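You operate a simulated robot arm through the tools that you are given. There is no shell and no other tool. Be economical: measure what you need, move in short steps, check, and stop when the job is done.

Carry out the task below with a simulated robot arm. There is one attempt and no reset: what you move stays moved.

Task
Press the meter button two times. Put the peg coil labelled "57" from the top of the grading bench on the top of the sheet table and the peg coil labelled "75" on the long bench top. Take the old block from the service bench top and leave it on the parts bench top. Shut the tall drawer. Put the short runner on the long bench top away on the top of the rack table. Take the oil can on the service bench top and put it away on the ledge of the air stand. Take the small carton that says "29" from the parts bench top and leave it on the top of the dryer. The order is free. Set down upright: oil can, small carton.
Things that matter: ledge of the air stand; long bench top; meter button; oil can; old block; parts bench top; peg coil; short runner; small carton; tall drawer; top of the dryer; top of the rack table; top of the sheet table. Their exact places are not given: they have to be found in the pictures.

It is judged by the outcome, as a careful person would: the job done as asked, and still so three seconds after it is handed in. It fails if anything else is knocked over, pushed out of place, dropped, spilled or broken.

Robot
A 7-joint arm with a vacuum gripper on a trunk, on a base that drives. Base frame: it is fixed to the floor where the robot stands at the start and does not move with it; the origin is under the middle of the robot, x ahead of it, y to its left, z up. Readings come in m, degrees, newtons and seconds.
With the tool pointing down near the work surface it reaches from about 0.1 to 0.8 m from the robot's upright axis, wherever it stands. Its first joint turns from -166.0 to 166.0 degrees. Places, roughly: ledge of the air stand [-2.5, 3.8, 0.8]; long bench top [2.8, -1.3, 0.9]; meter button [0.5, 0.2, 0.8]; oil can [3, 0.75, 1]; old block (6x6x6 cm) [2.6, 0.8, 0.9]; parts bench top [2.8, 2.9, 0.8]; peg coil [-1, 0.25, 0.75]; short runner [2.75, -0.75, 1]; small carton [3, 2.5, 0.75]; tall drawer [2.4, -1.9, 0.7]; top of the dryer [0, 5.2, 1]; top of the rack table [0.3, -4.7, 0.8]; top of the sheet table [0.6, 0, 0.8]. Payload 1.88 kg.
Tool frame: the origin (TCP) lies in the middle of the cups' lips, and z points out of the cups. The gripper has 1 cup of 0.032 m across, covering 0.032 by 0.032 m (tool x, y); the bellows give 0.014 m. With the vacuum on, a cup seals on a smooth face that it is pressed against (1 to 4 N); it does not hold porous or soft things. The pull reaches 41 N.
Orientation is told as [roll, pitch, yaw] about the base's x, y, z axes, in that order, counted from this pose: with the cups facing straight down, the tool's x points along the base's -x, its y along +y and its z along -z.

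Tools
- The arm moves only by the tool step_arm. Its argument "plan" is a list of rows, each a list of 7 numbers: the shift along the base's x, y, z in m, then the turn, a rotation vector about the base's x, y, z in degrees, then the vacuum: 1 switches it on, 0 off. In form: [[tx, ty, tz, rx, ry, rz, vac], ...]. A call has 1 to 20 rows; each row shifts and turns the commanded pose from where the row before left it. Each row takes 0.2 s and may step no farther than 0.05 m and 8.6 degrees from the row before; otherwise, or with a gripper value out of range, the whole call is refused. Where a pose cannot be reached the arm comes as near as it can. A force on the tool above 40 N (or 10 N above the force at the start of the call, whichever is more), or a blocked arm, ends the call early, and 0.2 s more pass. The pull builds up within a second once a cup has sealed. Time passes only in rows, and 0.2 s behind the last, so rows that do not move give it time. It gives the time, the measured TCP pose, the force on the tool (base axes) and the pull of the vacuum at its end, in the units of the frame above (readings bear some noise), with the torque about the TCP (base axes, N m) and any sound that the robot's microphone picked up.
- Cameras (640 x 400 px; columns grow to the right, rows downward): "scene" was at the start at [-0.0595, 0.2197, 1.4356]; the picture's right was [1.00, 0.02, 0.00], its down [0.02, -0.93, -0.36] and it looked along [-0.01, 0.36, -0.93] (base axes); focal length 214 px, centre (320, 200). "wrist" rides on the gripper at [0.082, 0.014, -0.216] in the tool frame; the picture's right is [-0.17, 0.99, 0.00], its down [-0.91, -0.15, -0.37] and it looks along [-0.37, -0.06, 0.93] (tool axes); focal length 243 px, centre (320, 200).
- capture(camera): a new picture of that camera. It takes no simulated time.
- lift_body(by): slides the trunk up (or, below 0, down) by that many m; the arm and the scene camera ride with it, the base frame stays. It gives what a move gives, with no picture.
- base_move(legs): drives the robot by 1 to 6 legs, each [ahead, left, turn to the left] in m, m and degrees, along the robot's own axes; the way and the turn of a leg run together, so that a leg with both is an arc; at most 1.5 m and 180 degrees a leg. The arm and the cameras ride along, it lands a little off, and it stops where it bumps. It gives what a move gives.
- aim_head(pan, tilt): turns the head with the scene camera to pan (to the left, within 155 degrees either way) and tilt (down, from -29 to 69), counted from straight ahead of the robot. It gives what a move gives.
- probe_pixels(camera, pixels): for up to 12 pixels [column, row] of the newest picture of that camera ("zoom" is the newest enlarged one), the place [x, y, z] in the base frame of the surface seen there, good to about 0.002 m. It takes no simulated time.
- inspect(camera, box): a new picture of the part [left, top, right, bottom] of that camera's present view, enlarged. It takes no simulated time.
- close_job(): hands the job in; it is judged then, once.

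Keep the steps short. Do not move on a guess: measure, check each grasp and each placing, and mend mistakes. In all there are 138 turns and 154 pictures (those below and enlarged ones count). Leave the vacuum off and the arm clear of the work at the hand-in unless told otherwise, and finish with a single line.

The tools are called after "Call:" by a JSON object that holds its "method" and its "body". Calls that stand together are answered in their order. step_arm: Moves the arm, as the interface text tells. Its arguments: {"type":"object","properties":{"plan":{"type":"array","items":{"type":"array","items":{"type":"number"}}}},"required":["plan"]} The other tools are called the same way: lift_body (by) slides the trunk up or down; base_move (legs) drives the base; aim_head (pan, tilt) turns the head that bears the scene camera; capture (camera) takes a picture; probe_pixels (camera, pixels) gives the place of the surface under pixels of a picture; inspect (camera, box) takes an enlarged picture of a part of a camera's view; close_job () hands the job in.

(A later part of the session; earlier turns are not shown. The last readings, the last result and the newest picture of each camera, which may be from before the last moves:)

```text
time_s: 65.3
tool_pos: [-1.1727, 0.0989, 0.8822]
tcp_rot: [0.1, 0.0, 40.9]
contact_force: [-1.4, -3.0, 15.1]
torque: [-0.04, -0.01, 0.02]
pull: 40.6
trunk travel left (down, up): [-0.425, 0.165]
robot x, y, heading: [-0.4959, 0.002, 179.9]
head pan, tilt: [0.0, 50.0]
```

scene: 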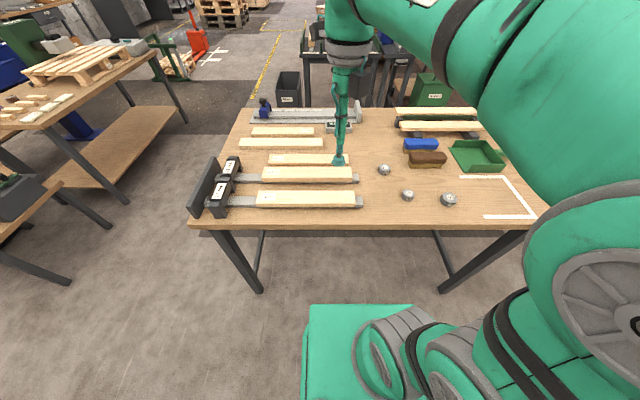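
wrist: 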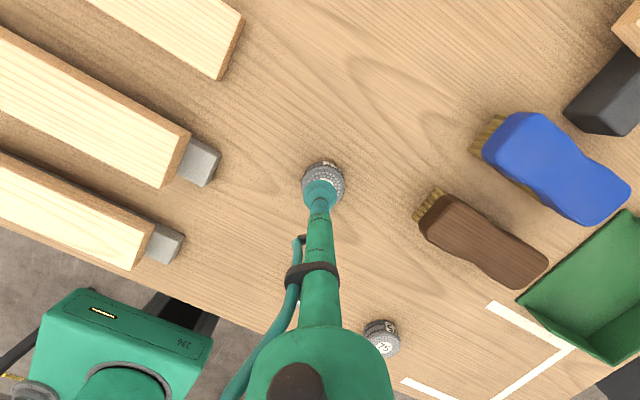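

Sealed (40.6 N). Lift and pull in, then drive back 0.3 m, turn round and go to the sheet table.

Call:
{"method": "step_arm", "body": {"plan": [[0, 0, 0.02, 0, 0, 0, 1], [0, 0, 0.05, 0, 0, 0, 1], [0, 0, 0.05, 0, 0, 0, 1], [0, 0, 0.05, 0, 0, 0, 1], [0, 0, 0.05, 0, 0, 0, 1], [0.045, -0.01, 0, 0, 0, 0, 1], [0.045, -0.01, 0, 0, 0, 0, 1], [0.045, -0.01, 0, 0, 0, 0, 1], [0.045, -0.01, 0, 0, 0, 0, 1], [0.045, -0.01, 0, 0, 0, 0, 1]]}}

Call:
{"method": "base_move", "body": {"legs": [[-0.3, 0, 0], [0, 0, -180], [0.2, 0, 0]]}}

Call:
{"method": "capture", "body": {"camera": "scene"}}

Call:
{"method": "capture", "body": {"camera": "wrist"}}

```text
time_s: 67.5
tool_pos: [-0.9481, 0.0484, 1.1008]
tcp_rot: [-0.2, -0.1, 40.9]
contact_force: [-0.2, 0.7, -1.4]
torque: [-0.06, -0.03, 0.01]
pull: 41.3
trunk travel left (down, up): [-0.425, 0.165]
robot x, y, heading: [-0.4991, 0.0018, 180.0]
head pan, tilt: [0.0, 50.0]
```

```text
time_s: 78.1
tool_pos: [0.4498, -0.0402, 1.1015]
tcp_rot: [-0.2, -0.1, -138.3]
contact_force: [0.6, -0.6, -1.3]
torque: [0.02, -0.01, 0.01]
pull: 41.2
trunk travel left (down, up): [-0.425, 0.165]
robot x, y, heading: [0.0015, 0.0017, 0.9]
head pan, tilt: [0.0, 50.0]
```

```text
123 pictures are left
```

scene: 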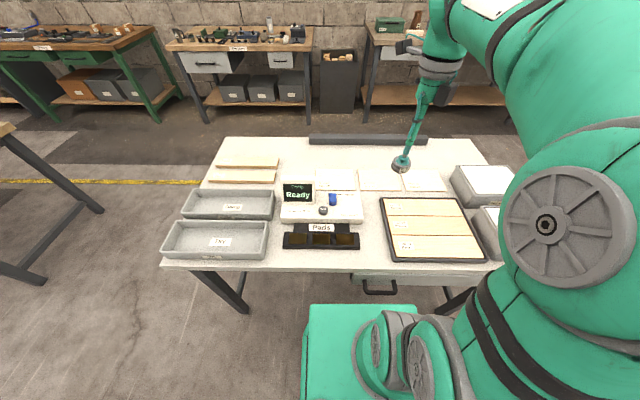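

```text
122 pictures are left
```

wrist: 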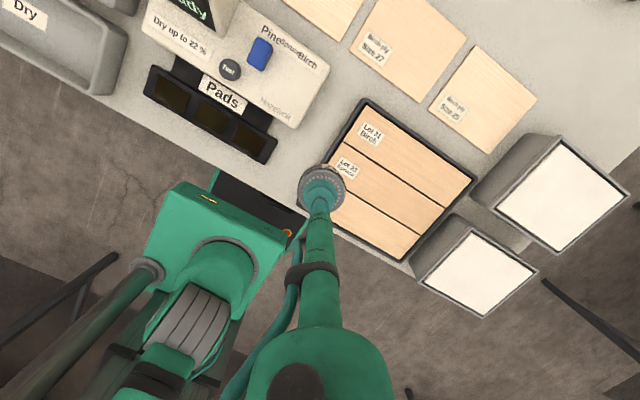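

I look for the free spot between the meter and the lot tray and probe there.

Call:
{"method": "probe_pixels", "body": {"camera": "wrist", "pixels": [[329, 90], [297, 128], [270, 160], [278, 135], [365, 102], [335, 155], [310, 130], [325, 115], [290, 160], [345, 80], [360, 85]]}}

```text
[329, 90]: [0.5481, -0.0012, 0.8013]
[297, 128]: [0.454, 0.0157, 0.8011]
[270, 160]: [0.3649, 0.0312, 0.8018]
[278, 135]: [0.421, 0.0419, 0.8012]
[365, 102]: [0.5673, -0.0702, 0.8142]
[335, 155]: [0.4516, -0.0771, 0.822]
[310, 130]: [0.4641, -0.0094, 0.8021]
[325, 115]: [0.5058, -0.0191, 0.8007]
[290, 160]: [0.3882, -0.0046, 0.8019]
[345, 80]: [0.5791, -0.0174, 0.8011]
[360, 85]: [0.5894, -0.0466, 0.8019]
```

Free spot: (0.405, -0.02), about 11 cm between pads and tray. I move over it and lower to just above the table.

Call:
{"method": "step_arm", "body": {"plan": [[-0.045, 0.02, 0, 0, 0, 0, 1], [0, 0, -0.05, 0, 0, 0, 1], [0, 0, -0.05, 0, 0, 0, 1], [0, 0, -0.05, 0, 0, 0, 1], [0, 0, -0.05, 0, 0, 0, 1], [0, 0, -0.05, 0, 0, 0, 1], [0, 0, -0.005, 0, 0, 0, 1]]}}

Call:
{"method": "capture", "body": {"camera": "wrist"}}

Call:
{"method": "inspect", "body": {"camera": "scene", "box": [280, 180, 480, 305]}}

```text
time_s: 79.7
tool_pos: [0.4055, -0.0202, 0.8466]
tcp_rot: [-0.1, -0.1, -138.3]
contact_force: [-1.0, 0.6, -2.0]
torque: [0.0, -0.01, 0.0]
pull: 41.0
trunk travel left (down, up): [-0.425, 0.165]
robot x, y, heading: [-0.0002, 0.0037, 0.6]
head pan, tilt: [0.0, 50.0]
```

```text
121 pictures are left
```

wrist: 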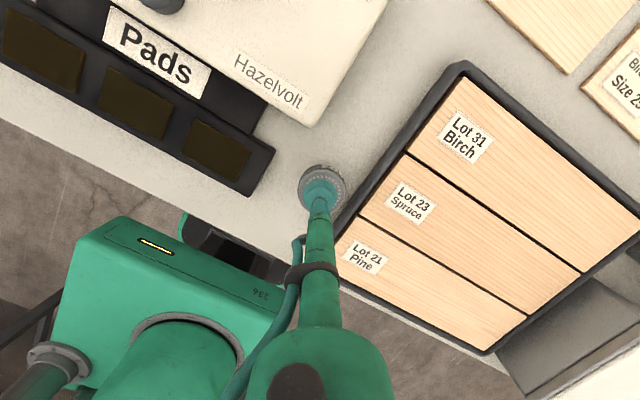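

```text
3.20 times, centred on (380, 242) of scene
```

zoom: 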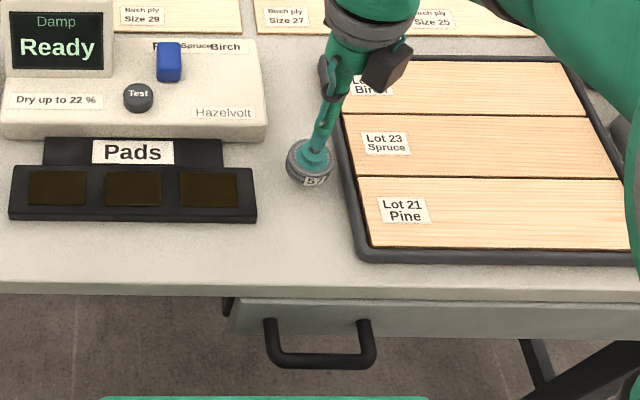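

It hangs in the gap; I nudge 6 mm away from the tray and lower in small steps until it touches.

Call:
{"method": "step_arm", "body": {"plan": [[0, 0.006, -0.008, 0, 0, 0, 1], [0, 0, -0.005, 0, 0, 0, 1], [0, 0, -0.003, 0, 0, 0, 1], [0, 0, -0.003, 0, 0, 0, 1]]}}

```text
time_s: 80.7
tool_pos: [0.4056, -0.014, 0.8277]
tcp_rot: [-0.2, -0.1, -138.2]
contact_force: [0.4, 0.3, -0.9]
torque: [-0.01, -0.01, 0.04]
pull: 41.3
trunk travel left (down, up): [-0.425, 0.165]
robot x, y, heading: [-0.0018, 0.0013, 0.6]
head pan, tilt: [0.0, 50.0]
```

Call:
{"method": "step_arm", "body": {"plan": [[0, 0, -0.003, 0, 0, 0, 1], [0, 0, -0.002, 0, 0, 0, 1]]}}

```text
time_s: 81.3
tool_pos: [0.4058, -0.0141, 0.8239]
tcp_rot: [0.0, 0.0, -138.3]
contact_force: [-3.5, -1.0, 13.3]
torque: [-0.01, -0.01, 0.04]
pull: 40.6
trunk travel left (down, up): [-0.425, 0.165]
robot x, y, heading: [0.0002, 0.0013, 0.8]
head pan, tilt: [0.0, 50.0]
```

Contact (13 N). Vacuum off, wait, then rise and check.

Call:
{"method": "step_arm", "body": {"plan": [[0, 0, 0.001, 0, 0, 0, 0], [0, 0, 0, 0, 0, 0, 0], [0, 0, 0, 0, 0, 0, 0], [0, 0, 0, 0, 0, 0, 0], [0, 0, 0, 0, 0, 0, 0], [0, 0, 0.01, 0, 0, 0, 0], [0, 0, 0.04, 0, 0, 0, 0], [0, 0, 0.05, 0, 0, 0, 0], [0, 0, 0.05, 0, 0, 0, 0], [0, 0, 0.05, 0, 0, 0, 0], [0, 0, 0.05, 0, 0, 0, 0], [0, 0, 0.05, 0, 0, 0, 0]]}}

Call:
{"method": "inspect", "body": {"camera": "scene", "box": [280, 180, 480, 305]}}

Call:
{"method": "base_move", "body": {"legs": [[-0.2, 0, 0], [0, 0, 179.5], [0.3, 0, 0]]}}

Call:
{"method": "capture", "body": {"camera": "wrist"}}

```text
time_s: 83.9
tool_pos: [0.4042, -0.0119, 1.1243]
tcp_rot: [-0.1, -0.2, -138.1]
contact_force: [-0.3, 0.4, 0.1]
torque: [0.03, 0.03, 0.0]
pull: 0.1
trunk travel left (down, up): [-0.425, 0.165]
robot x, y, heading: [0.001, 0.0041, 0.9]
head pan, tilt: [0.0, 50.0]
```

```text
3.20 times, centred on (380, 242) of scene
```

zoom: 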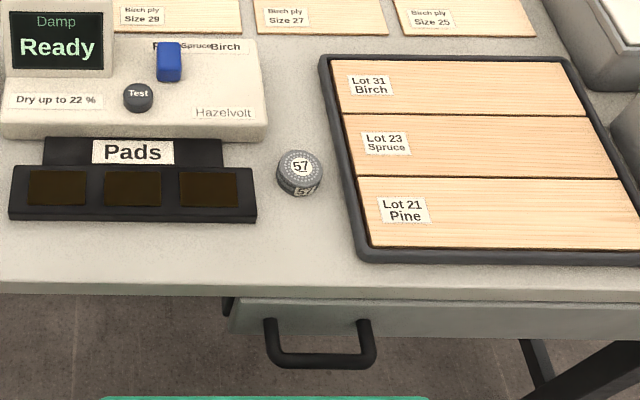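

```text
time_s: 94.4
tool_pos: [-0.9067, 0.0237, 1.1232]
tcp_rot: [0.0, -0.1, 40.7]
contact_force: [-0.3, -0.5, 0.8]
torque: [-0.01, 0.03, -0.01]
pull: 0.0
trunk travel left (down, up): [-0.425, 0.165]
robot x, y, heading: [-0.5015, 0.0006, 179.6]
head pan, tilt: [0.0, 50.0]
```

```text
118 pictures are left
```

wrist: 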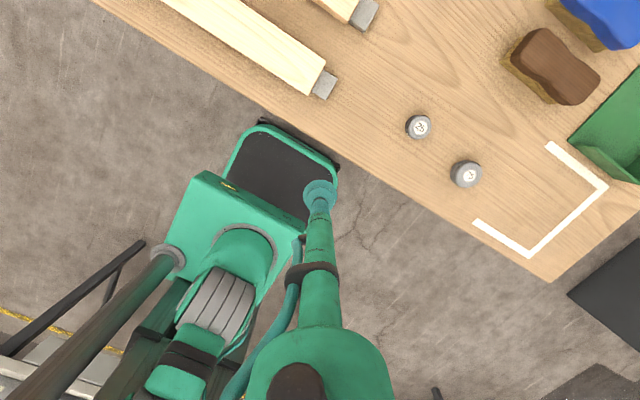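

57 is placed well. Coil 75 is at (468,172) in the wrist picture; probe and go.

Call:
{"method": "probe_pixels", "body": {"camera": "wrist", "pixels": [[468, 173], [464, 173], [472, 173], [468, 169], [468, 177], [466, 183], [480, 173]]}}

Call:
{"method": "inspect", "body": {"camera": "wrist", "box": [404, 133, 532, 213]}}

```text
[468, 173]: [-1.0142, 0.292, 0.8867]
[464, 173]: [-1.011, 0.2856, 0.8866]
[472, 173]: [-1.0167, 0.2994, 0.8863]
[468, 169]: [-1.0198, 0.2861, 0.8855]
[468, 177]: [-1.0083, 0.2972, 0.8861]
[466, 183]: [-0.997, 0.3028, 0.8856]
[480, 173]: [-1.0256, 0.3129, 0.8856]
```

```text
5.00 times, centred on (468, 173) of wrist
```

zoom: 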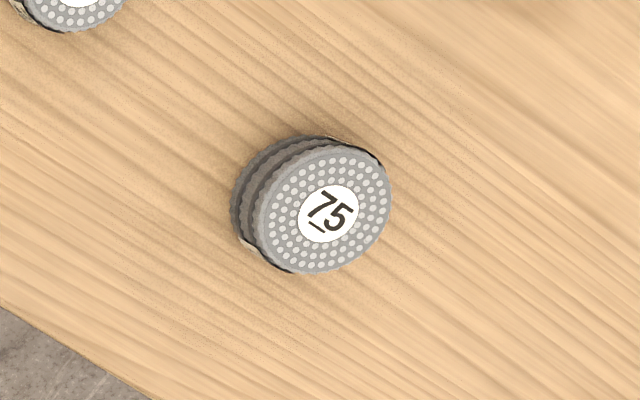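

Centre (-1.013, 0.296). I go above, down, and take it with the vacuum, as with 57.

Call:
{"method": "step_arm", "body": {"plan": [[-0.0177, 0.0454, 0, 0, 0, 0, 0], [-0.0177, 0.0454, 0, 0, 0, 0, 0], [-0.0177, 0.0454, 0, 0, 0, 0, 0], [-0.0177, 0.0454, 0, 0, 0, 0, 0], [-0.0177, 0.0454, 0, 0, 0, 0, 0], [-0.0178, 0.0453, 0, 0, 0, 0, 0], [0, 0, -0.05, 0, 0, 0, 0], [0, 0, -0.05, 0, 0, 0, 0], [0, 0, -0.05, 0, 0, 0, 0], [0, 0, -0.05, 0, 0, 0, 0], [0, 0, -0.012, 0, 0, 0, 0]]}}

Call:
{"method": "inspect", "body": {"camera": "wrist", "box": [256, 140, 384, 220]}}

Call:
{"method": "step_arm", "body": {"plan": [[0, 0, -0.018, 0, 0, 0, 1], [0, 0, -0.007, 0, 0, 0, 1], [0, 0, -0.004, 0, 0, 0, 1], [0, 0, 0, 0, 0, 0, 1], [0, 0, 0, 0, 0, 0, 1], [0, 0, 0, 0, 0, 0, 1], [0, 0, 0, 0, 0, 0, 1]]}}

```text
time_s: 96.8
tool_pos: [-1.0124, 0.2949, 0.9095]
tcp_rot: [0.0, -0.1, 40.7]
contact_force: [0.3, 0.1, 0.8]
torque: [0.01, 0.02, 0.0]
pull: 0.0
trunk travel left (down, up): [-0.425, 0.165]
robot x, y, heading: [-0.5015, 0.0019, 179.9]
head pan, tilt: [0.0, 50.0]
```

```text
5.00 times, centred on (320, 180) of wrist
```

zoom: 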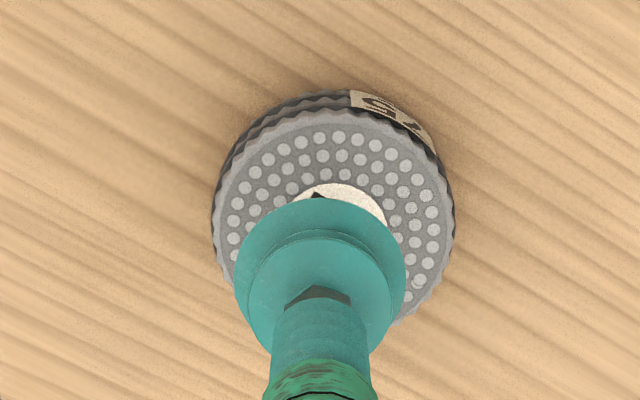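

```text
time_s: 98.4
tool_pos: [-1.0127, 0.2954, 0.8846]
tcp_rot: [0.1, -0.1, 40.8]
contact_force: [-0.7, 0.9, 9.8]
torque: [0.01, 0.05, -0.02]
pull: 40.3
trunk travel left (down, up): [-0.425, 0.165]
robot x, y, heading: [-0.5008, -0.0011, 179.9]
head pan, tilt: [0.0, 50.0]
```

Sealed. Lift, pull in, back up 0.3 m, turn to face ahead-right and look for the way to the long bench.

Call:
{"method": "step_arm", "body": {"plan": [[0, 0, 0.02, 0, 0, 0, 1], [0, 0, 0.05, 0, 0, 0, 1], [0, 0, 0.05, 0, 0, 0, 1], [0, 0, 0.05, 0, 0, 0, 1], [0, 0, 0.05, 0, 0, 0, 1], [0.02, -0.045, 0, 0, 0, 0, 1], [0.02, -0.045, 0, 0, 0, 0, 1], [0.02, -0.045, 0, 0, 0, 0, 1], [0.02, -0.045, 0, 0, 0, 0, 1], [0.02, -0.045, 0, 0, 0, 0, 1], [0.02, -0.045, 0, 0, 0, 0, 1], [0, -0.03, 0, 0, 0, 0, 1]]}}

Call:
{"method": "base_move", "body": {"legs": [[-0.3, 0, 0], [0, 0, 135]]}}

Call:
{"method": "aim_head", "body": {"pan": 10, "tilt": 25}}

Call:
{"method": "capture", "body": {"camera": "scene"}}

Call:
{"method": "aim_head", "body": {"pan": 50, "tilt": 25}}

Call:
{"method": "capture", "body": {"camera": "scene"}}

```text
time_s: 101.0
tool_pos: [-0.8918, -0.0041, 1.1037]
tcp_rot: [-0.1, -0.1, 40.7]
contact_force: [-0.5, 0.3, -0.9]
torque: [-0.01, 0.04, 0.0]
pull: 40.7
trunk travel left (down, up): [-0.425, 0.165]
robot x, y, heading: [-0.5015, -0.0004, 179.9]
head pan, tilt: [0.0, 50.0]
```

```text
time_s: 108.7
tool_pos: [0.0782, -0.2743, 1.1028]
tcp_rot: [-0.1, 0.0, 175.7]
contact_force: [0.7, -0.5, -1.7]
torque: [0.01, 0.02, -0.01]
pull: 41.3
trunk travel left (down, up): [-0.425, 0.165]
robot x, y, heading: [-0.1994, -0.0027, -45.3]
head pan, tilt: [0.0, 50.0]
```

```text
time_s: 109.6
tool_pos: [0.0794, -0.2737, 1.1032]
tcp_rot: [0.0, 0.0, 175.7]
contact_force: [-1.5, -0.1, -2.6]
torque: [0.0, 0.02, 0.01]
pull: 40.1
trunk travel left (down, up): [-0.425, 0.165]
robot x, y, heading: [-0.2009, 0.0008, -45.2]
head pan, tilt: [10.0, 25.0]
```

```text
115 pictures are left
```

scene: 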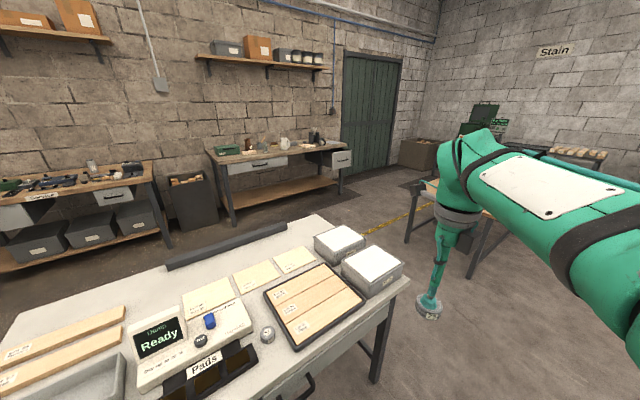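

```text
time_s: 110.6
tool_pos: [0.0777, -0.274, 1.1026]
tcp_rot: [0.0, -0.1, 175.7]
contact_force: [0.1, -0.2, -1.0]
torque: [0.0, -0.03, 0.01]
pull: 40.7
trunk travel left (down, up): [-0.425, 0.165]
robot x, y, heading: [-0.1996, -0.0007, -45.3]
head pan, tilt: [50.0, 25.0]
```

```text
114 pictures are left
```

scene: 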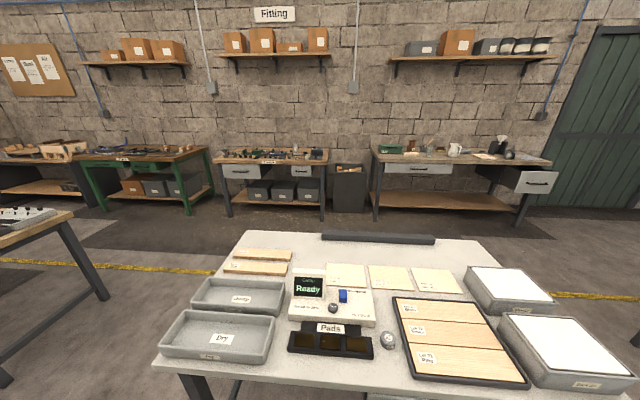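

I see the three wall benches. I probe feet and edges to lay out the path.

Call:
{"method": "probe_pixels", "body": {"camera": "scene", "pixels": [[376, 220], [521, 225], [232, 215], [322, 217], [540, 190], [505, 160], [440, 157], [105, 295], [480, 232], [245, 235], [188, 212], [636, 372]]}}

Call:
{"method": "aim_head", "body": {"pan": 0, "tilt": 40}}

Call:
{"method": "capture", "body": {"camera": "scene"}}

```text
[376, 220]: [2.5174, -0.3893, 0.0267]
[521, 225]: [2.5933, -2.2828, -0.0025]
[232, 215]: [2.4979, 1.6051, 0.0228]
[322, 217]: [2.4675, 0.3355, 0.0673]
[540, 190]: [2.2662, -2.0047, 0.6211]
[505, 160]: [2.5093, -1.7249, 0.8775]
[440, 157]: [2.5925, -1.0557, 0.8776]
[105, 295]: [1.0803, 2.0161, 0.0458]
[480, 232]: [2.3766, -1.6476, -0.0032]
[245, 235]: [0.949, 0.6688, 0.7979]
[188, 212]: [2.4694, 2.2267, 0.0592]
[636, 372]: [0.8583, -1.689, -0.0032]
```

```text
time_s: 111.8
tool_pos: [0.0773, -0.2735, 1.1024]
tcp_rot: [-0.2, -0.2, 175.7]
contact_force: [-0.5, -0.2, -2.0]
torque: [-0.01, -0.01, -0.04]
pull: 40.6
trunk travel left (down, up): [-0.425, 0.165]
robot x, y, heading: [-0.2006, -0.0033, -45.1]
head pan, tilt: [0.0, 40.0]
```

```text
113 pictures are left
```

scene: 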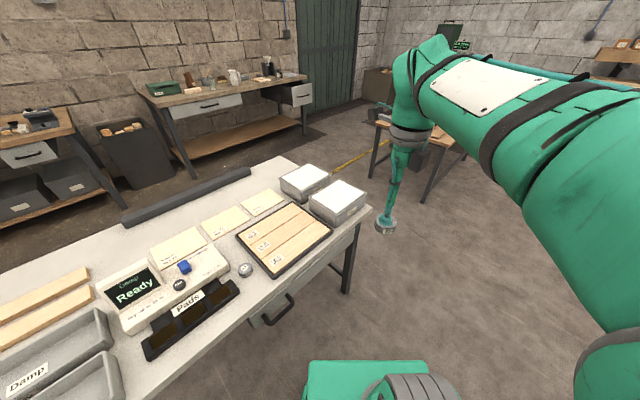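

I probe the sheet table's right corner and the wooden table.

Call:
{"method": "probe_pixels", "body": {"camera": "scene", "pixels": [[368, 210], [346, 290], [372, 176], [424, 200], [293, 162], [378, 122], [302, 134], [400, 270], [440, 300], [297, 95]]}}

```text
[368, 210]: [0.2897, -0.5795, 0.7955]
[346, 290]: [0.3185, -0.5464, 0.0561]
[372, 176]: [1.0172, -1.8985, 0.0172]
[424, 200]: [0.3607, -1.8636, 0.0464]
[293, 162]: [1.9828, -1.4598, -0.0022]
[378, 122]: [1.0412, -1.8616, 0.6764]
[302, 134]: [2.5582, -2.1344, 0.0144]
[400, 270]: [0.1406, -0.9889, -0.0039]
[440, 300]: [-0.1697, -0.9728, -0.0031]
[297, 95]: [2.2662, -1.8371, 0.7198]
```

The corridor between y -0.6 and -1.85 is free. I drive: turn right, 1.2 m, turn left, then 1.8 m toward the long bench.

Call:
{"method": "base_move", "body": {"legs": [[0, 0, -45], [1.2, 0, 0], [0, 0, 90], [1.4, 0, 0], [0.4, 0, 0]]}}

Call:
{"method": "capture", "body": {"camera": "scene"}}

```text
time_s: 132.4
tool_pos: [1.9893, -1.1946, 1.1025]
tcp_rot: [0.1, -0.1, -138.8]
contact_force: [0.1, 0.4, -2.2]
torque: [0.06, 0.01, 0.03]
pull: 40.9
trunk travel left (down, up): [-0.425, 0.165]
robot x, y, heading: [1.5957, -1.2028, 0.4]
head pan, tilt: [0.0, 40.0]
```

```text
112 pictures are left
```

scene: 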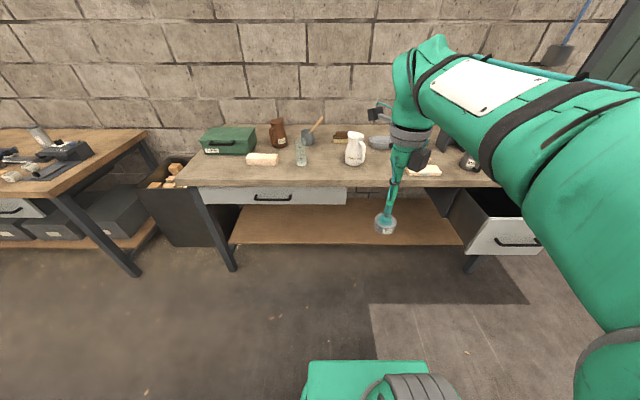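

I zoom on the long bench top.

Call:
{"method": "inspect", "body": {"camera": "scene", "box": [170, 95, 410, 245]}}

Call:
{"method": "inspect", "body": {"camera": "scene", "box": [360, 95, 560, 270]}}

Call:
{"method": "probe_pixels", "body": {"camera": "scene", "pixels": [[262, 156], [253, 156], [272, 157], [262, 164], [302, 165], [355, 163], [330, 178], [330, 184], [425, 168], [355, 140], [330, 165], [400, 178]]}}

```text
2.67 times, centred on (290, 170) of scene
```

zoom: 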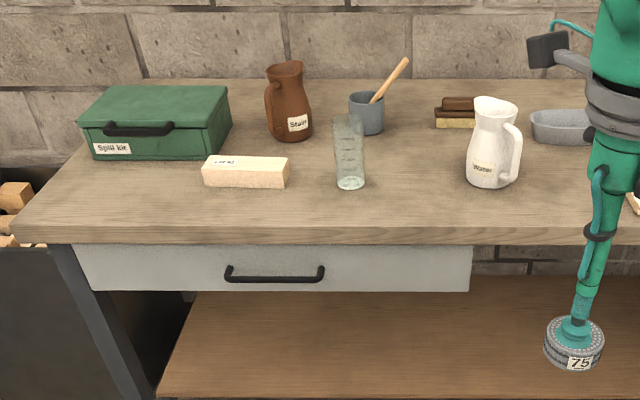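

```text
2.29 times, centred on (460, 182) of scene
```

zoom: 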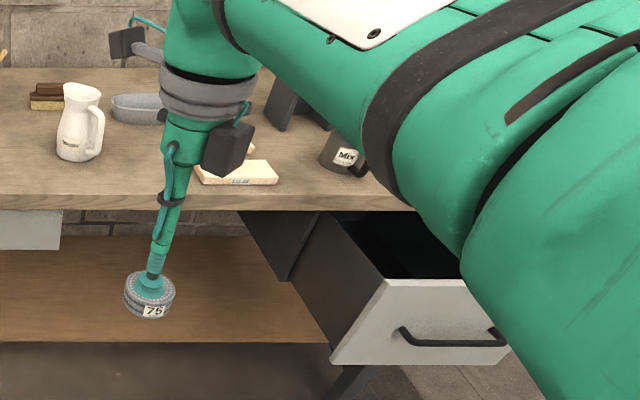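

```text
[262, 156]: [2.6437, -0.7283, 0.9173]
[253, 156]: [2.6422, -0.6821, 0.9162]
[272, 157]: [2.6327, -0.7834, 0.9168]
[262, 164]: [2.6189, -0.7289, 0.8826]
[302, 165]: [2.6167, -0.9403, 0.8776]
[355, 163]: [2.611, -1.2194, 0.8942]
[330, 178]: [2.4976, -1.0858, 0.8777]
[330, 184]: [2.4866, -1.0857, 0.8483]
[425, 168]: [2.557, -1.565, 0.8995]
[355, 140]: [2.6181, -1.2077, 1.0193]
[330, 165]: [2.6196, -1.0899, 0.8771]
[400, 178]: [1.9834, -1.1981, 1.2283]
```

The short runner is the light block at about (2.64, -0.73), top z 0.917. A free spot for coil 75 is (2.565, -1.08) between glass and jug, bench z 0.877. I drive 0.4 m ahead and move the coil over it.

Call:
{"method": "base_move", "body": {"legs": [[0.4, 0, 0]]}}

Call:
{"method": "step_arm", "body": {"plan": [[0, 0.03, 0.02, 0, 0, 0, 1], [0, 0.03, 0.02, 0, 0, 0, 1], [0.01, 0.04, 0, 0, 0, 0, 1], [0.02, 0.01, 0, 0, 0, 0, 1]]}}

Call:
{"method": "capture", "body": {"camera": "wrist"}}

Call:
{"method": "capture", "body": {"camera": "scene"}}

```text
time_s: 134.9
tool_pos: [2.3886, -1.1916, 1.1029]
tcp_rot: [-0.1, -0.1, -138.6]
contact_force: [-0.1, -0.4, -1.6]
torque: [0.0, -0.01, 0.02]
pull: 40.4
trunk travel left (down, up): [-0.425, 0.165]
robot x, y, heading: [1.997, -1.1989, 0.5]
head pan, tilt: [0.0, 40.0]
```

```text
time_s: 135.9
tool_pos: [2.4185, -1.0797, 1.1413]
tcp_rot: [-0.1, -0.1, -138.7]
contact_force: [0.0, -0.3, -1.6]
torque: [0.0, -0.03, 0.0]
pull: 40.8
trunk travel left (down, up): [-0.425, 0.165]
robot x, y, heading: [1.9981, -1.1984, 0.7]
head pan, tilt: [0.0, 40.0]
```

```text
109 pictures are left
```

wrist: 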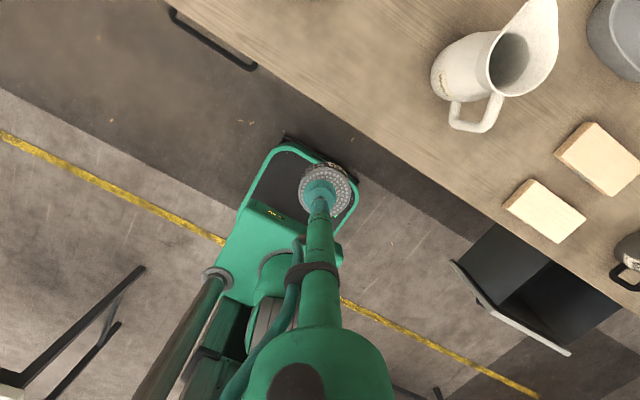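

```text
108 pictures are left
```

scene: 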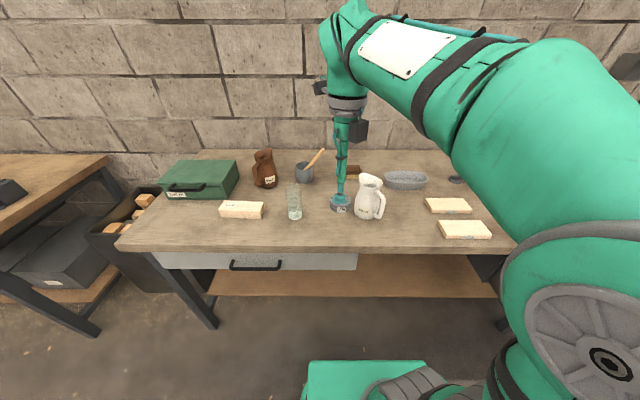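

I move out to (2.56, -1.085) and lower to z 0.93.

Call:
{"method": "step_arm", "body": {"plan": [[0.047, -0.002, 0, 0, 0, 0, 1], [0.047, -0.002, 0, 0, 0, 0, 1], [0.047, -0.001, 0, 0, 0, 0, 1], [0, 0, -0.05, 0, 0, 0, 1], [0, 0, -0.05, 0, 0, 0, 1], [0, 0, -0.05, 0, 0, 0, 1], [0, 0, -0.05, 0, 0, 0, 1], [0, 0, -0.01, 0, 0, 0, 1]]}}

Call:
{"method": "capture", "body": {"camera": "wrist"}}

```text
time_s: 137.7
tool_pos: [2.5604, -1.0852, 0.9321]
tcp_rot: [-0.2, -0.1, -138.6]
contact_force: [-0.7, -0.2, -2.8]
torque: [0.02, 0.02, 0.0]
pull: 40.3
trunk travel left (down, up): [-0.425, 0.165]
robot x, y, heading: [1.9986, -1.2036, 0.5]
head pan, tilt: [0.0, 40.0]
```

```text
107 pictures are left
```

wrist: 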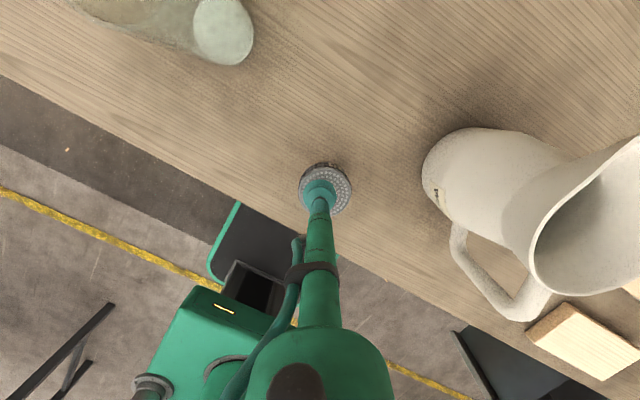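

Clear all round. Contact is expected near z 0.905; I lower gently, then release.

Call:
{"method": "step_arm", "body": {"plan": [[0, 0, -0.015, 0, 0, 0, 1], [0, 0, -0.008, 0, 0, 0, 1], [0, 0, -0.003, 0, 0, 0, 1], [0, 0, -0.002, 0, 0, 0, 1]]}}

```text
time_s: 138.7
tool_pos: [2.56, -1.0857, 0.9045]
tcp_rot: [-0.1, -0.2, -138.5]
contact_force: [0.6, 1.2, 2.2]
torque: [-0.05, -0.07, 0.0]
pull: 41.0
trunk travel left (down, up): [-0.425, 0.165]
robot x, y, heading: [1.9986, -1.1996, 0.4]
head pan, tilt: [0.0, 40.0]
```

Call:
{"method": "step_arm", "body": {"plan": [[0, 0, -0.0015, 0, 0, 0, 1], [0, 0, 0, 0, 0, 0, 0], [0, 0, 0, 0, 0, 0, 0], [0, 0, 0, 0, 0, 0, 0], [0, 0, 0, 0, 0, 0, 0], [0, 0, 0, 0, 0, 0, 0], [0, 0, 0.01, 0, 0, 0, 0], [0, 0, 0.04, 0, 0, 0, 0], [0, 0, 0.05, 0, 0, 0, 0], [0, 0, 0.05, 0, 0, 0, 0], [0, 0, 0.05, 0, 0, 0, 0], [-0.04, 0, 0.02, 0, 0, 0, 0], [-0.05, 0, 0.02, 0, 0, 0, 0], [-0.05, -0.03, 0.0, 0, 0, 0, 0]]}}

Call:
{"method": "capture", "body": {"camera": "scene"}}

```text
refused: row 13 steps farther than a row can; nothing moved
```

```text
106 pictures are left
```

scene: 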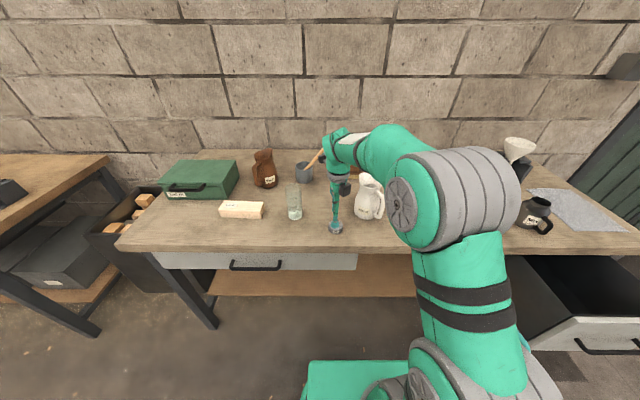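

One row was too long; I repeat with shorter ones.

Call:
{"method": "step_arm", "body": {"plan": [[0, 0, -0.0015, 0, 0, 0, 1], [0, 0, 0, 0, 0, 0, 0], [0, 0, 0, 0, 0, 0, 0], [0, 0, 0, 0, 0, 0, 0], [0, 0, 0, 0, 0, 0, 0], [0, 0, 0, 0, 0, 0, 0], [0, 0, 0.01, 0, 0, 0, 0], [0, 0, 0.04, 0, 0, 0, 0], [0, 0, 0.05, 0, 0, 0, 0], [0, 0, 0.05, 0, 0, 0, 0], [0, 0, 0.05, 0, 0, 0, 0], [-0.04, 0, 0.02, 0, 0, 0, 0], [-0.04, 0, 0.02, 0, 0, 0, 0], [-0.04, -0.02, 0.0, 0, 0, 0, 0]]}}

Call:
{"method": "capture", "body": {"camera": "scene"}}

```text
time_s: 141.7
tool_pos: [2.4388, -1.1067, 1.1444]
tcp_rot: [-0.2, -0.1, -138.6]
contact_force: [0.2, 0.3, -0.5]
torque: [-0.02, 0.0, 0.04]
pull: 0.0
trunk travel left (down, up): [-0.425, 0.165]
robot x, y, heading: [1.9972, -1.2027, 0.5]
head pan, tilt: [0.0, 40.0]
```

```text
105 pictures are left
```

scene: 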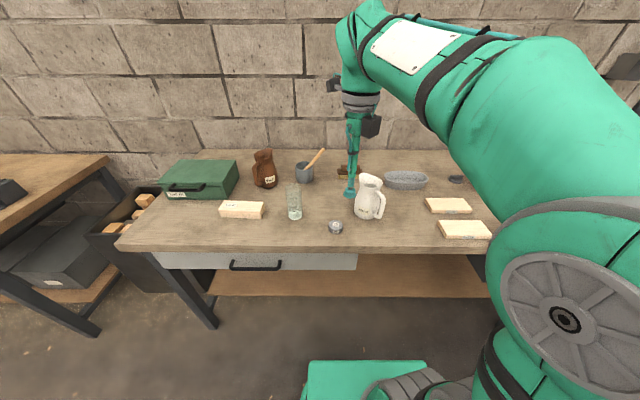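

Coil 75 is set down. Next the tall drawer at the right end, which is open. I back off and shift right to stand in front of it.

Call:
{"method": "base_move", "body": {"legs": [[-0.4, 0, 0], [0, -0.75, 0]]}}

Call:
{"method": "aim_head", "body": {"pan": 0, "tilt": 40}}

Call:
{"method": "capture", "body": {"camera": "scene"}}

Call:
{"method": "capture", "body": {"camera": "wrist"}}

```text
time_s: 147.8
tool_pos: [2.0426, -1.8643, 1.1433]
tcp_rot: [-0.1, -0.1, -139.3]
contact_force: [-0.7, -0.4, -0.3]
torque: [-0.01, 0.04, -0.03]
pull: 0.1
trunk travel left (down, up): [-0.425, 0.165]
robot x, y, heading: [1.5993, -1.9553, -0.3]
head pan, tilt: [0.0, 40.0]
```

```text
time_s: 148.4
tool_pos: [2.0415, -1.8645, 1.1418]
tcp_rot: [-0.1, -0.1, -139.3]
contact_force: [0.4, -0.3, 0.5]
torque: [-0.01, -0.02, 0.03]
pull: 0.0
trunk travel left (down, up): [-0.425, 0.165]
robot x, y, heading: [1.5958, -1.952, -0.3]
head pan, tilt: [0.0, 40.0]
```

```text
104 pictures are left
```

scene: 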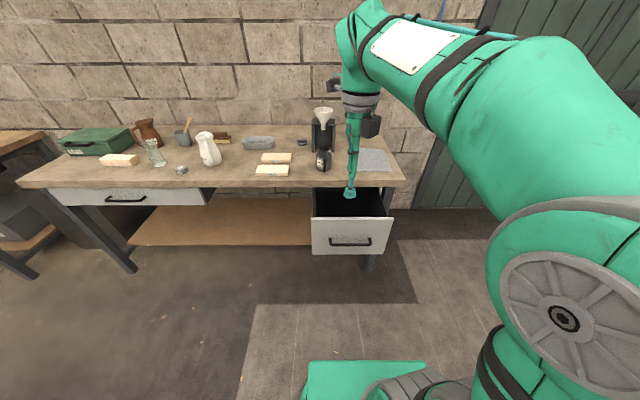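

```text
103 pictures are left
```

wrist: 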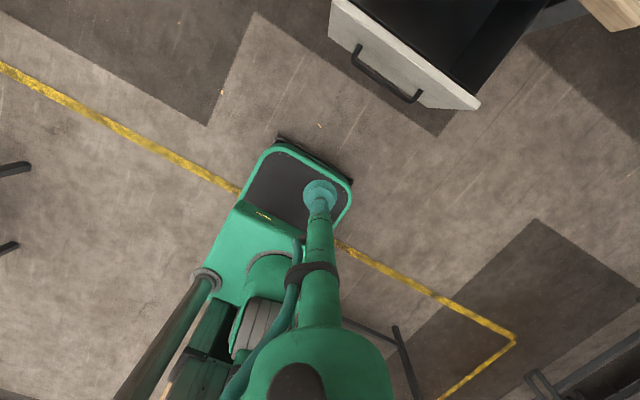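

The open drawer front is at (312–392, 218–253). I probe it, its inside and the closed drawer's plane.

Call:
{"method": "probe_pixels", "body": {"camera": "scene", "pixels": [[315, 221], [388, 221], [316, 250], [382, 250], [350, 242], [350, 228], [352, 246], [350, 205], [320, 190], [130, 196], [365, 186], [300, 176]]}}

```text
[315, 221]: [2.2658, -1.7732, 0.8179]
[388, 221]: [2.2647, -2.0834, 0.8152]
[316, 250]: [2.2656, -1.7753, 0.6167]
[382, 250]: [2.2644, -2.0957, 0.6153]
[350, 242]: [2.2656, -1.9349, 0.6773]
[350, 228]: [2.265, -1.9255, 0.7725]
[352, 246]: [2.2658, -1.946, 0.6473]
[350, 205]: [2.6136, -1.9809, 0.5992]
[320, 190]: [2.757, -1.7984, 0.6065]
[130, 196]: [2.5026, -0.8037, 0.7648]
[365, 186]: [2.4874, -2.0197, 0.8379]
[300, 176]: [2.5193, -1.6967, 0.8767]
```

The face is x 2.265, y -1.77…-2.10, z 0.61…0.83; handle at z 0.66. I'll push at y -1.935, z 0.78 with the tool level. First I back 0.1 m, lower the trunk 0.3 m, and tip the tool to point ahead.

Call:
{"method": "base_move", "body": {"legs": [[-0.1, 0, 0]]}}

Call:
{"method": "lift_body", "body": {"by": -0.3}}

Call:
{"method": "step_arm", "body": {"plan": [[0.02, -0.0068, -0.0055, 0, -8.18, 0, 0], [0.02, -0.0068, -0.0055, 0, -8.18, 0, 0], [0.02, -0.0068, -0.0055, 0, -8.18, 0, 0], [0.02, -0.0068, -0.0055, 0, -8.18, 0, 0], [0.02, -0.0068, -0.0055, 0, -8.18, 0, 0], [0.02, -0.0068, -0.0055, 0, -8.18, 0, 0], [0.02, -0.0068, -0.0055, 0, -8.18, 0, 0], [0.02, -0.0068, -0.0055, 0, -8.18, 0, 0], [0.02, -0.0068, -0.0055, 0, -8.18, 0, 0], [0.02, -0.0068, -0.0055, 0, -8.18, 0, 0], [0.02, -0.0068, -0.0055, 0, -8.18, 0, 0]]}}

Call:
{"method": "capture", "body": {"camera": "scene"}}

```text
time_s: 149.6
tool_pos: [1.942, -1.8639, 1.1428]
tcp_rot: [-0.1, 0.0, -139.3]
contact_force: [-0.5, -0.4, 0.4]
torque: [0.0, -0.01, 0.01]
pull: 0.0
trunk travel left (down, up): [-0.425, 0.165]
robot x, y, heading: [1.5056, -1.9532, -0.3]
head pan, tilt: [0.0, 40.0]
```

```text
time_s: 152.6
tool_pos: [1.943, -1.865, 0.8429]
tcp_rot: [-0.2, 0.0, -139.3]
contact_force: [0.1, 0.3, -0.5]
torque: [-0.02, -0.01, 0.0]
pull: 0.1
trunk travel left (down, up): [-0.125, 0.465]
robot x, y, heading: [1.5012, -1.9521, -0.3]
head pan, tilt: [0.0, 40.0]
```

```text
time_s: 154.4
tool_pos: [2.1228, -1.9048, 0.6872]
tcp_rot: [40.0, 35.2, -124.2]
contact_force: [-1.2, 0.9, 0.0]
torque: [0.04, -0.01, 0.02]
pull: 0.0
trunk travel left (down, up): [-0.125, 0.465]
robot x, y, heading: [1.4987, -1.9541, -0.1]
head pan, tilt: [0.0, 40.0]
stopped in row 8: the arm was blocked; the commanded pose is now the measured one
```

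```text
102 pictures are left
```

scene: 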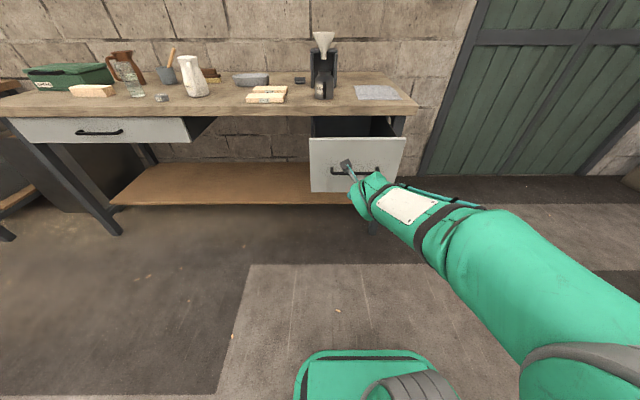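

The wrist stopped at about 51° tilt (tool z = (0.78, 0, -0.63)). That tilt is good for pushing: the cup leads. I raise to z 0.78 and come forward to near the face.

Call:
{"method": "step_arm", "body": {"plan": [[-0.01, -0.01, 0.03, 0, 0, 0, 0], [0, -0.01, 0.03, 0, 0, 0, 0], [0, -0.01, 0.03, 0, 0, 0, 0], [0.03, 0, 0, 0, 0, 0, 0], [0.03, 0, 0, 0, 0, 0, 0], [0.03, 0, 0, 0, 0, 0, 0]]}}

Call:
{"method": "inspect", "body": {"camera": "scene", "box": [280, 60, 480, 240]}}

```text
time_s: 155.8
tool_pos: [2.1933, -1.9308, 0.7913]
tcp_rot: [41.0, 35.6, -123.5]
contact_force: [0.6, 0.6, 0.0]
torque: [-0.05, 0.01, -0.01]
pull: 0.2
trunk travel left (down, up): [-0.125, 0.465]
robot x, y, heading: [1.5016, -1.9533, -0.3]
head pan, tilt: [0.0, 40.0]
```

```text
2.22 times, centred on (380, 150) of scene
```

zoom: 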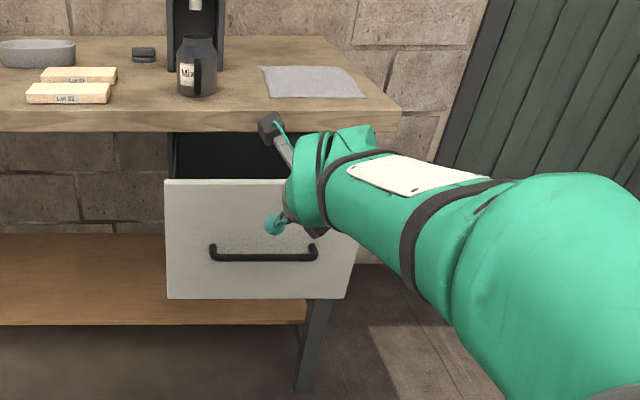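

Now I push ahead: first 0.16 m in 2 cm steps.

Call:
{"method": "step_arm", "body": {"plan": [[0.03, 0, 0, 0, 0, 0, 0], [0.02, 0, 0, 0, 0, 0, 0], [0.02, 0, 0, 0, 0, 0, 0], [0.02, 0, 0, 0, 0, 0, 0], [0.02, 0, 0, 0, 0, 0, 0], [0.02, 0, 0, 0, 0, 0, 0], [0.02, 0, 0, 0, 0, 0, 0], [0.02, 0, 0, 0, 0, 0, 0]]}}

Call:
{"method": "capture", "body": {"camera": "scene"}}

```text
time_s: 157.6
tool_pos: [2.3636, -1.9324, 0.7929]
tcp_rot: [41.1, 35.5, -123.4]
contact_force: [-0.2, 0.9, 0.6]
torque: [0.01, 0.03, -0.02]
pull: 0.1
trunk travel left (down, up): [-0.125, 0.465]
robot x, y, heading: [1.5003, -1.9512, -0.3]
head pan, tilt: [0.0, 40.0]
```

```text
100 pictures are left
```

scene: 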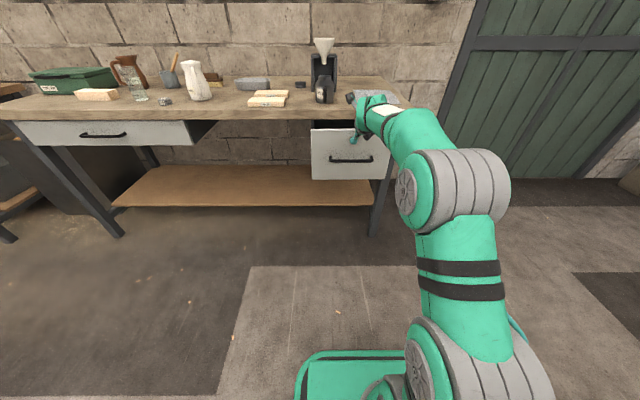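

The drawer is moving in. I push on, in smaller steps near the end.

Call:
{"method": "step_arm", "body": {"plan": [[0.02, 0, 0, 0, 0, 0, 0], [0.02, 0, 0, 0, 0, 0, 0], [0.02, 0, 0, 0, 0, 0, 0], [0.02, 0, 0, 0, 0, 0, 0], [0.02, 0, 0, 0, 0, 0, 0], [0.01, 0, 0, 0, 0, 0, 0], [0.01, 0, 0, 0, 0, 0, 0], [0.01, 0, 0, 0, 0, 0, 0], [0.005, 0, 0, 0, 0, 0, 0], [0.005, 0, 0, 0, 0, 0, 0]]}}

Call:
{"method": "capture", "body": {"camera": "scene"}}

```text
time_s: 159.8
tool_pos: [2.5018, -1.932, 0.7915]
tcp_rot: [40.7, 35.5, -123.5]
contact_force: [-20.2, -3.2, -1.5]
torque: [0.0, -0.32, -0.01]
pull: 0.0
trunk travel left (down, up): [-0.125, 0.465]
robot x, y, heading: [1.5027, -1.9548, -0.2]
head pan, tilt: [0.0, 40.0]
```

```text
99 pictures are left
```

scene: 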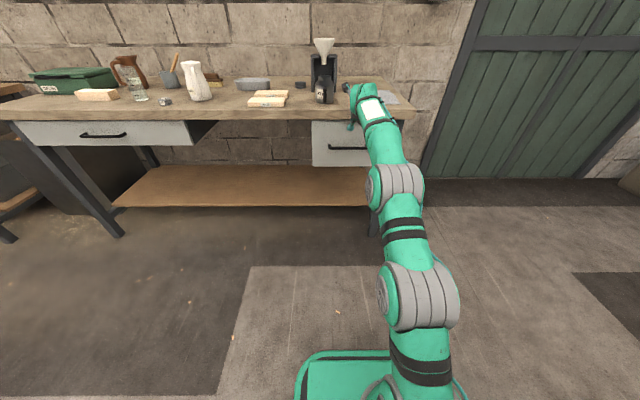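

20 N back-force: the drawer is at its stop. I draw back, then straighten the tool down while rising.

Call:
{"method": "step_arm", "body": {"plan": [[-0.02, 0, 0, 0, 0, 0, 0], [-0.04, 0, 0, 0, 0, 0, 0], [-0.05, 0, 0, 0, 0, 0, 0], [-0.05, 0, 0, 0, 0, 0, 0], [-0.05, 0, 0, 0, 0, 0, 0], [-0.05, 0, 0, 0, 0, 0, 0], [-0.03, 0, 0.01, 0, 8.5, 0, 0], [-0.03, 0, 0.01, 0, 8.5, 0, 0], [-0.03, 0, 0.01, 0, 8.5, 0, 0], [-0.03, 0, 0.01, 0, 8.5, 0, 0], [-0.02, 0, 0.01, 0, 8.5, 0, 0], [-0.02, 0, 0.01, 0, 8.5, 0, 0]]}}

Call:
{"method": "inspect", "body": {"camera": "scene", "box": [0, 50, 440, 240]}}

Call:
{"method": "lift_body", "body": {"by": 0.3}}

Call:
{"method": "probe_pixels", "body": {"camera": "zoom", "pixels": [[470, 150], [470, 180], [520, 140], [200, 120]]}}

```text
time_s: 162.4
tool_pos: [2.0827, -1.9319, 0.8536]
tcp_rot: [0.6, 0.8, -137.2]
contact_force: [-0.3, -0.2, 0.6]
torque: [0.01, -0.03, 0.0]
pull: 0.1
trunk travel left (down, up): [-0.125, 0.465]
robot x, y, heading: [1.5042, -1.9509, -0.4]
head pan, tilt: [0.0, 40.0]
```

```text
1.45 times, centred on (220, 145) of scene
```

zoom: 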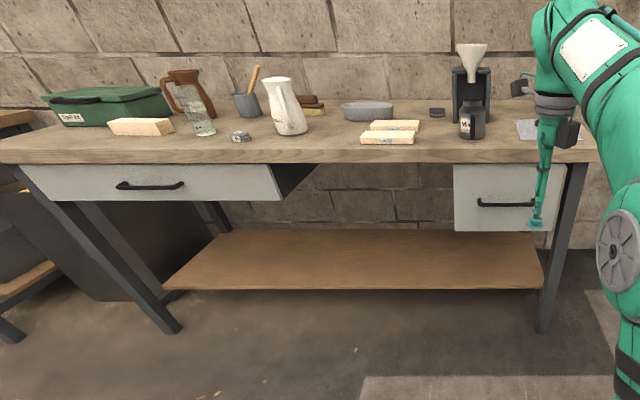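

```text
time_s: 165.4
tool_pos: [2.0833, -1.9319, 1.1523]
tcp_rot: [0.5, 0.8, -137.2]
contact_force: [0.0, -0.1, -0.2]
torque: [-0.03, 0.0, 0.0]
pull: 0.0
trunk travel left (down, up): [-0.425, 0.165]
robot x, y, heading: [1.4983, -1.9504, -0.3]
head pan, tilt: [0.0, 40.0]
```

```text
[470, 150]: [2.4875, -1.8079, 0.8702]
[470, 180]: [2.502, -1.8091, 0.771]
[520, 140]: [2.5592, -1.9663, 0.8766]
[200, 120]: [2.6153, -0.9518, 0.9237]
```

The tall drawer's face is at x 2.502, level with the other drawer: shut. Now the short runner: I drive to stand before it.

Call:
{"method": "step_arm", "body": {"plan": [[-0.05, 0, 0, 0, 0, 0, 0], [-0.05, 0, 0, 0, 0, 0, 0], [-0.05, 0, 0, 0, 0, 0, 0]]}}

Call:
{"method": "base_move", "body": {"legs": [[0, 1.2, 0.3], [0.48, 0, 0]]}}

Call:
{"method": "capture", "body": {"camera": "wrist"}}

Call:
{"method": "capture", "body": {"camera": "scene"}}

```text
time_s: 166.2
tool_pos: [1.9323, -1.9309, 1.1512]
tcp_rot: [0.5, 0.9, -137.2]
contact_force: [0.6, -0.4, -0.4]
torque: [-0.04, 0.03, -0.02]
pull: 0.0
trunk travel left (down, up): [-0.425, 0.165]
robot x, y, heading: [1.4981, -1.9527, -0.4]
head pan, tilt: [0.0, 40.0]
```

```text
time_s: 174.7
tool_pos: [2.4155, -0.744, 1.1524]
tcp_rot: [0.5, 0.8, -137.3]
contact_force: [0.3, 0.0, -0.7]
torque: [0.05, 0.01, 0.04]
pull: 0.1
trunk travel left (down, up): [-0.425, 0.165]
robot x, y, heading: [1.9857, -0.7657, -0.1]
head pan, tilt: [0.0, 40.0]
```

```text
97 pictures are left
```

wrist: 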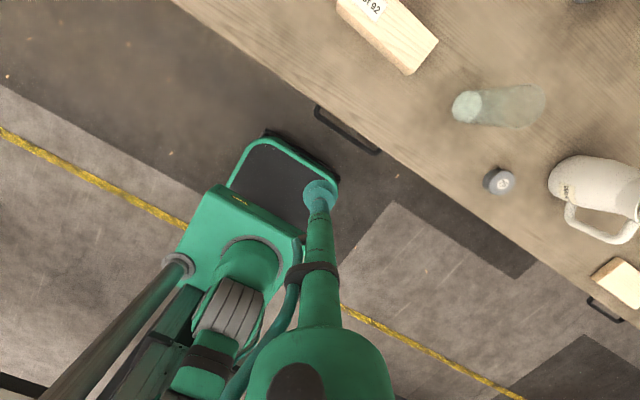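

```text
96 pictures are left
```

scene: 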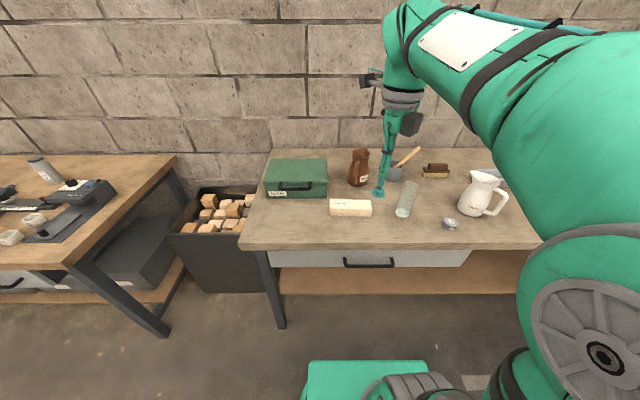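

I zoom on the block to read it, and probe its top.

Call:
{"method": "inspect", "body": {"camera": "scene", "box": [310, 130, 470, 240]}}

Call:
{"method": "probe_pixels", "body": {"camera": "scene", "pixels": [[331, 200], [370, 201], [331, 207], [371, 208], [350, 204], [350, 212], [350, 217]]}}

Call:
{"method": "inspect", "body": {"camera": "wrist", "box": [330, 0, 450, 80]}}

```text
3.64 times, centred on (390, 185) of scene
```

zoom: 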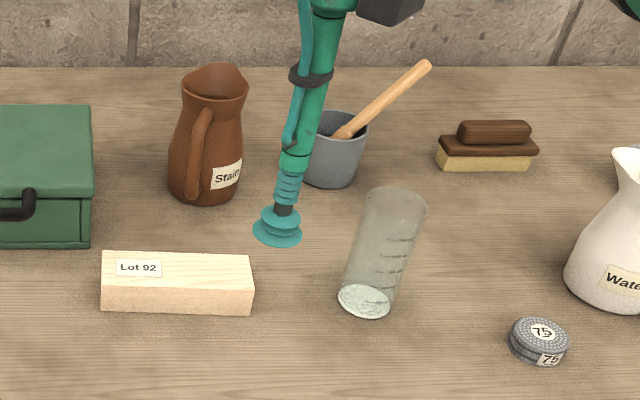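

```text
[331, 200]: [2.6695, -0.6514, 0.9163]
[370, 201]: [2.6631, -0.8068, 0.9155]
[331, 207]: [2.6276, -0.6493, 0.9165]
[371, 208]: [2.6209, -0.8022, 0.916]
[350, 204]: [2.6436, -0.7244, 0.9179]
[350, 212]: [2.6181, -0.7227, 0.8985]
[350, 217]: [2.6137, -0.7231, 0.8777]
```

```text
5.00 times, centred on (390, 40) of wrist
```

zoom: 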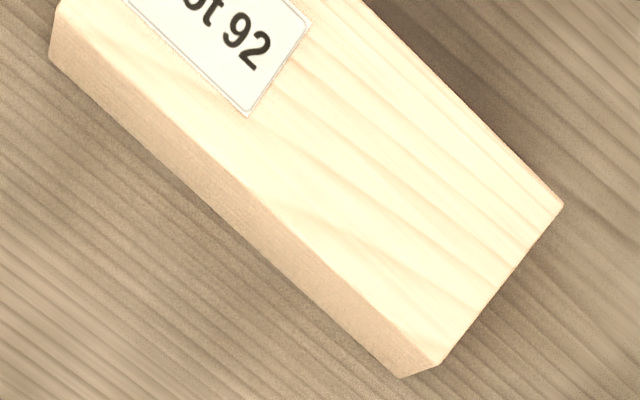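

The block "Lot 92" spans x 2.617–2.672, y -0.645…-0.808, top 0.917: the short runner. I go over (2.645, -0.736) and down.

Call:
{"method": "step_arm", "body": {"plan": [[0.0459, 0.0016, 0, 0, 0, 0, 0], [0.0459, 0.0016, 0, 0, 0, 0, 0], [0.0459, 0.0016, 0, 0, 0, 0, 0], [0.0459, 0.0016, 0, 0, 0, 0, 0], [0.0459, 0.0016, 0, 0, 0, 0, 0], [0, 0, -0.05, 0, 0, 0, 0], [0, 0, -0.05, 0, 0, 0, 0], [0, 0, -0.05, 0, 0, 0, 0], [0, 0, -0.05, 0, 0, 0, 0], [0, 0, -0.01, 0, 0, 0, 0]]}}

Call:
{"method": "capture", "body": {"camera": "wrist"}}

```text
time_s: 176.9
tool_pos: [2.6462, -0.736, 0.9422]
tcp_rot: [0.5, 0.8, -137.3]
contact_force: [-0.3, -0.1, -0.5]
torque: [0.01, 0.02, 0.0]
pull: 0.1
trunk travel left (down, up): [-0.425, 0.165]
robot x, y, heading: [1.9865, -0.7664, -0.1]
head pan, tilt: [0.0, 40.0]
```

```text
93 pictures are left
```

wrist: 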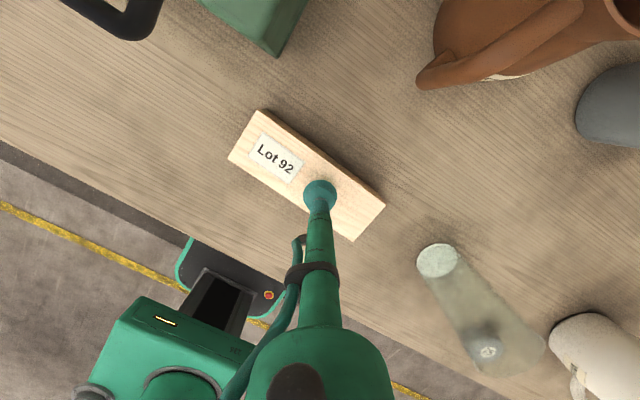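

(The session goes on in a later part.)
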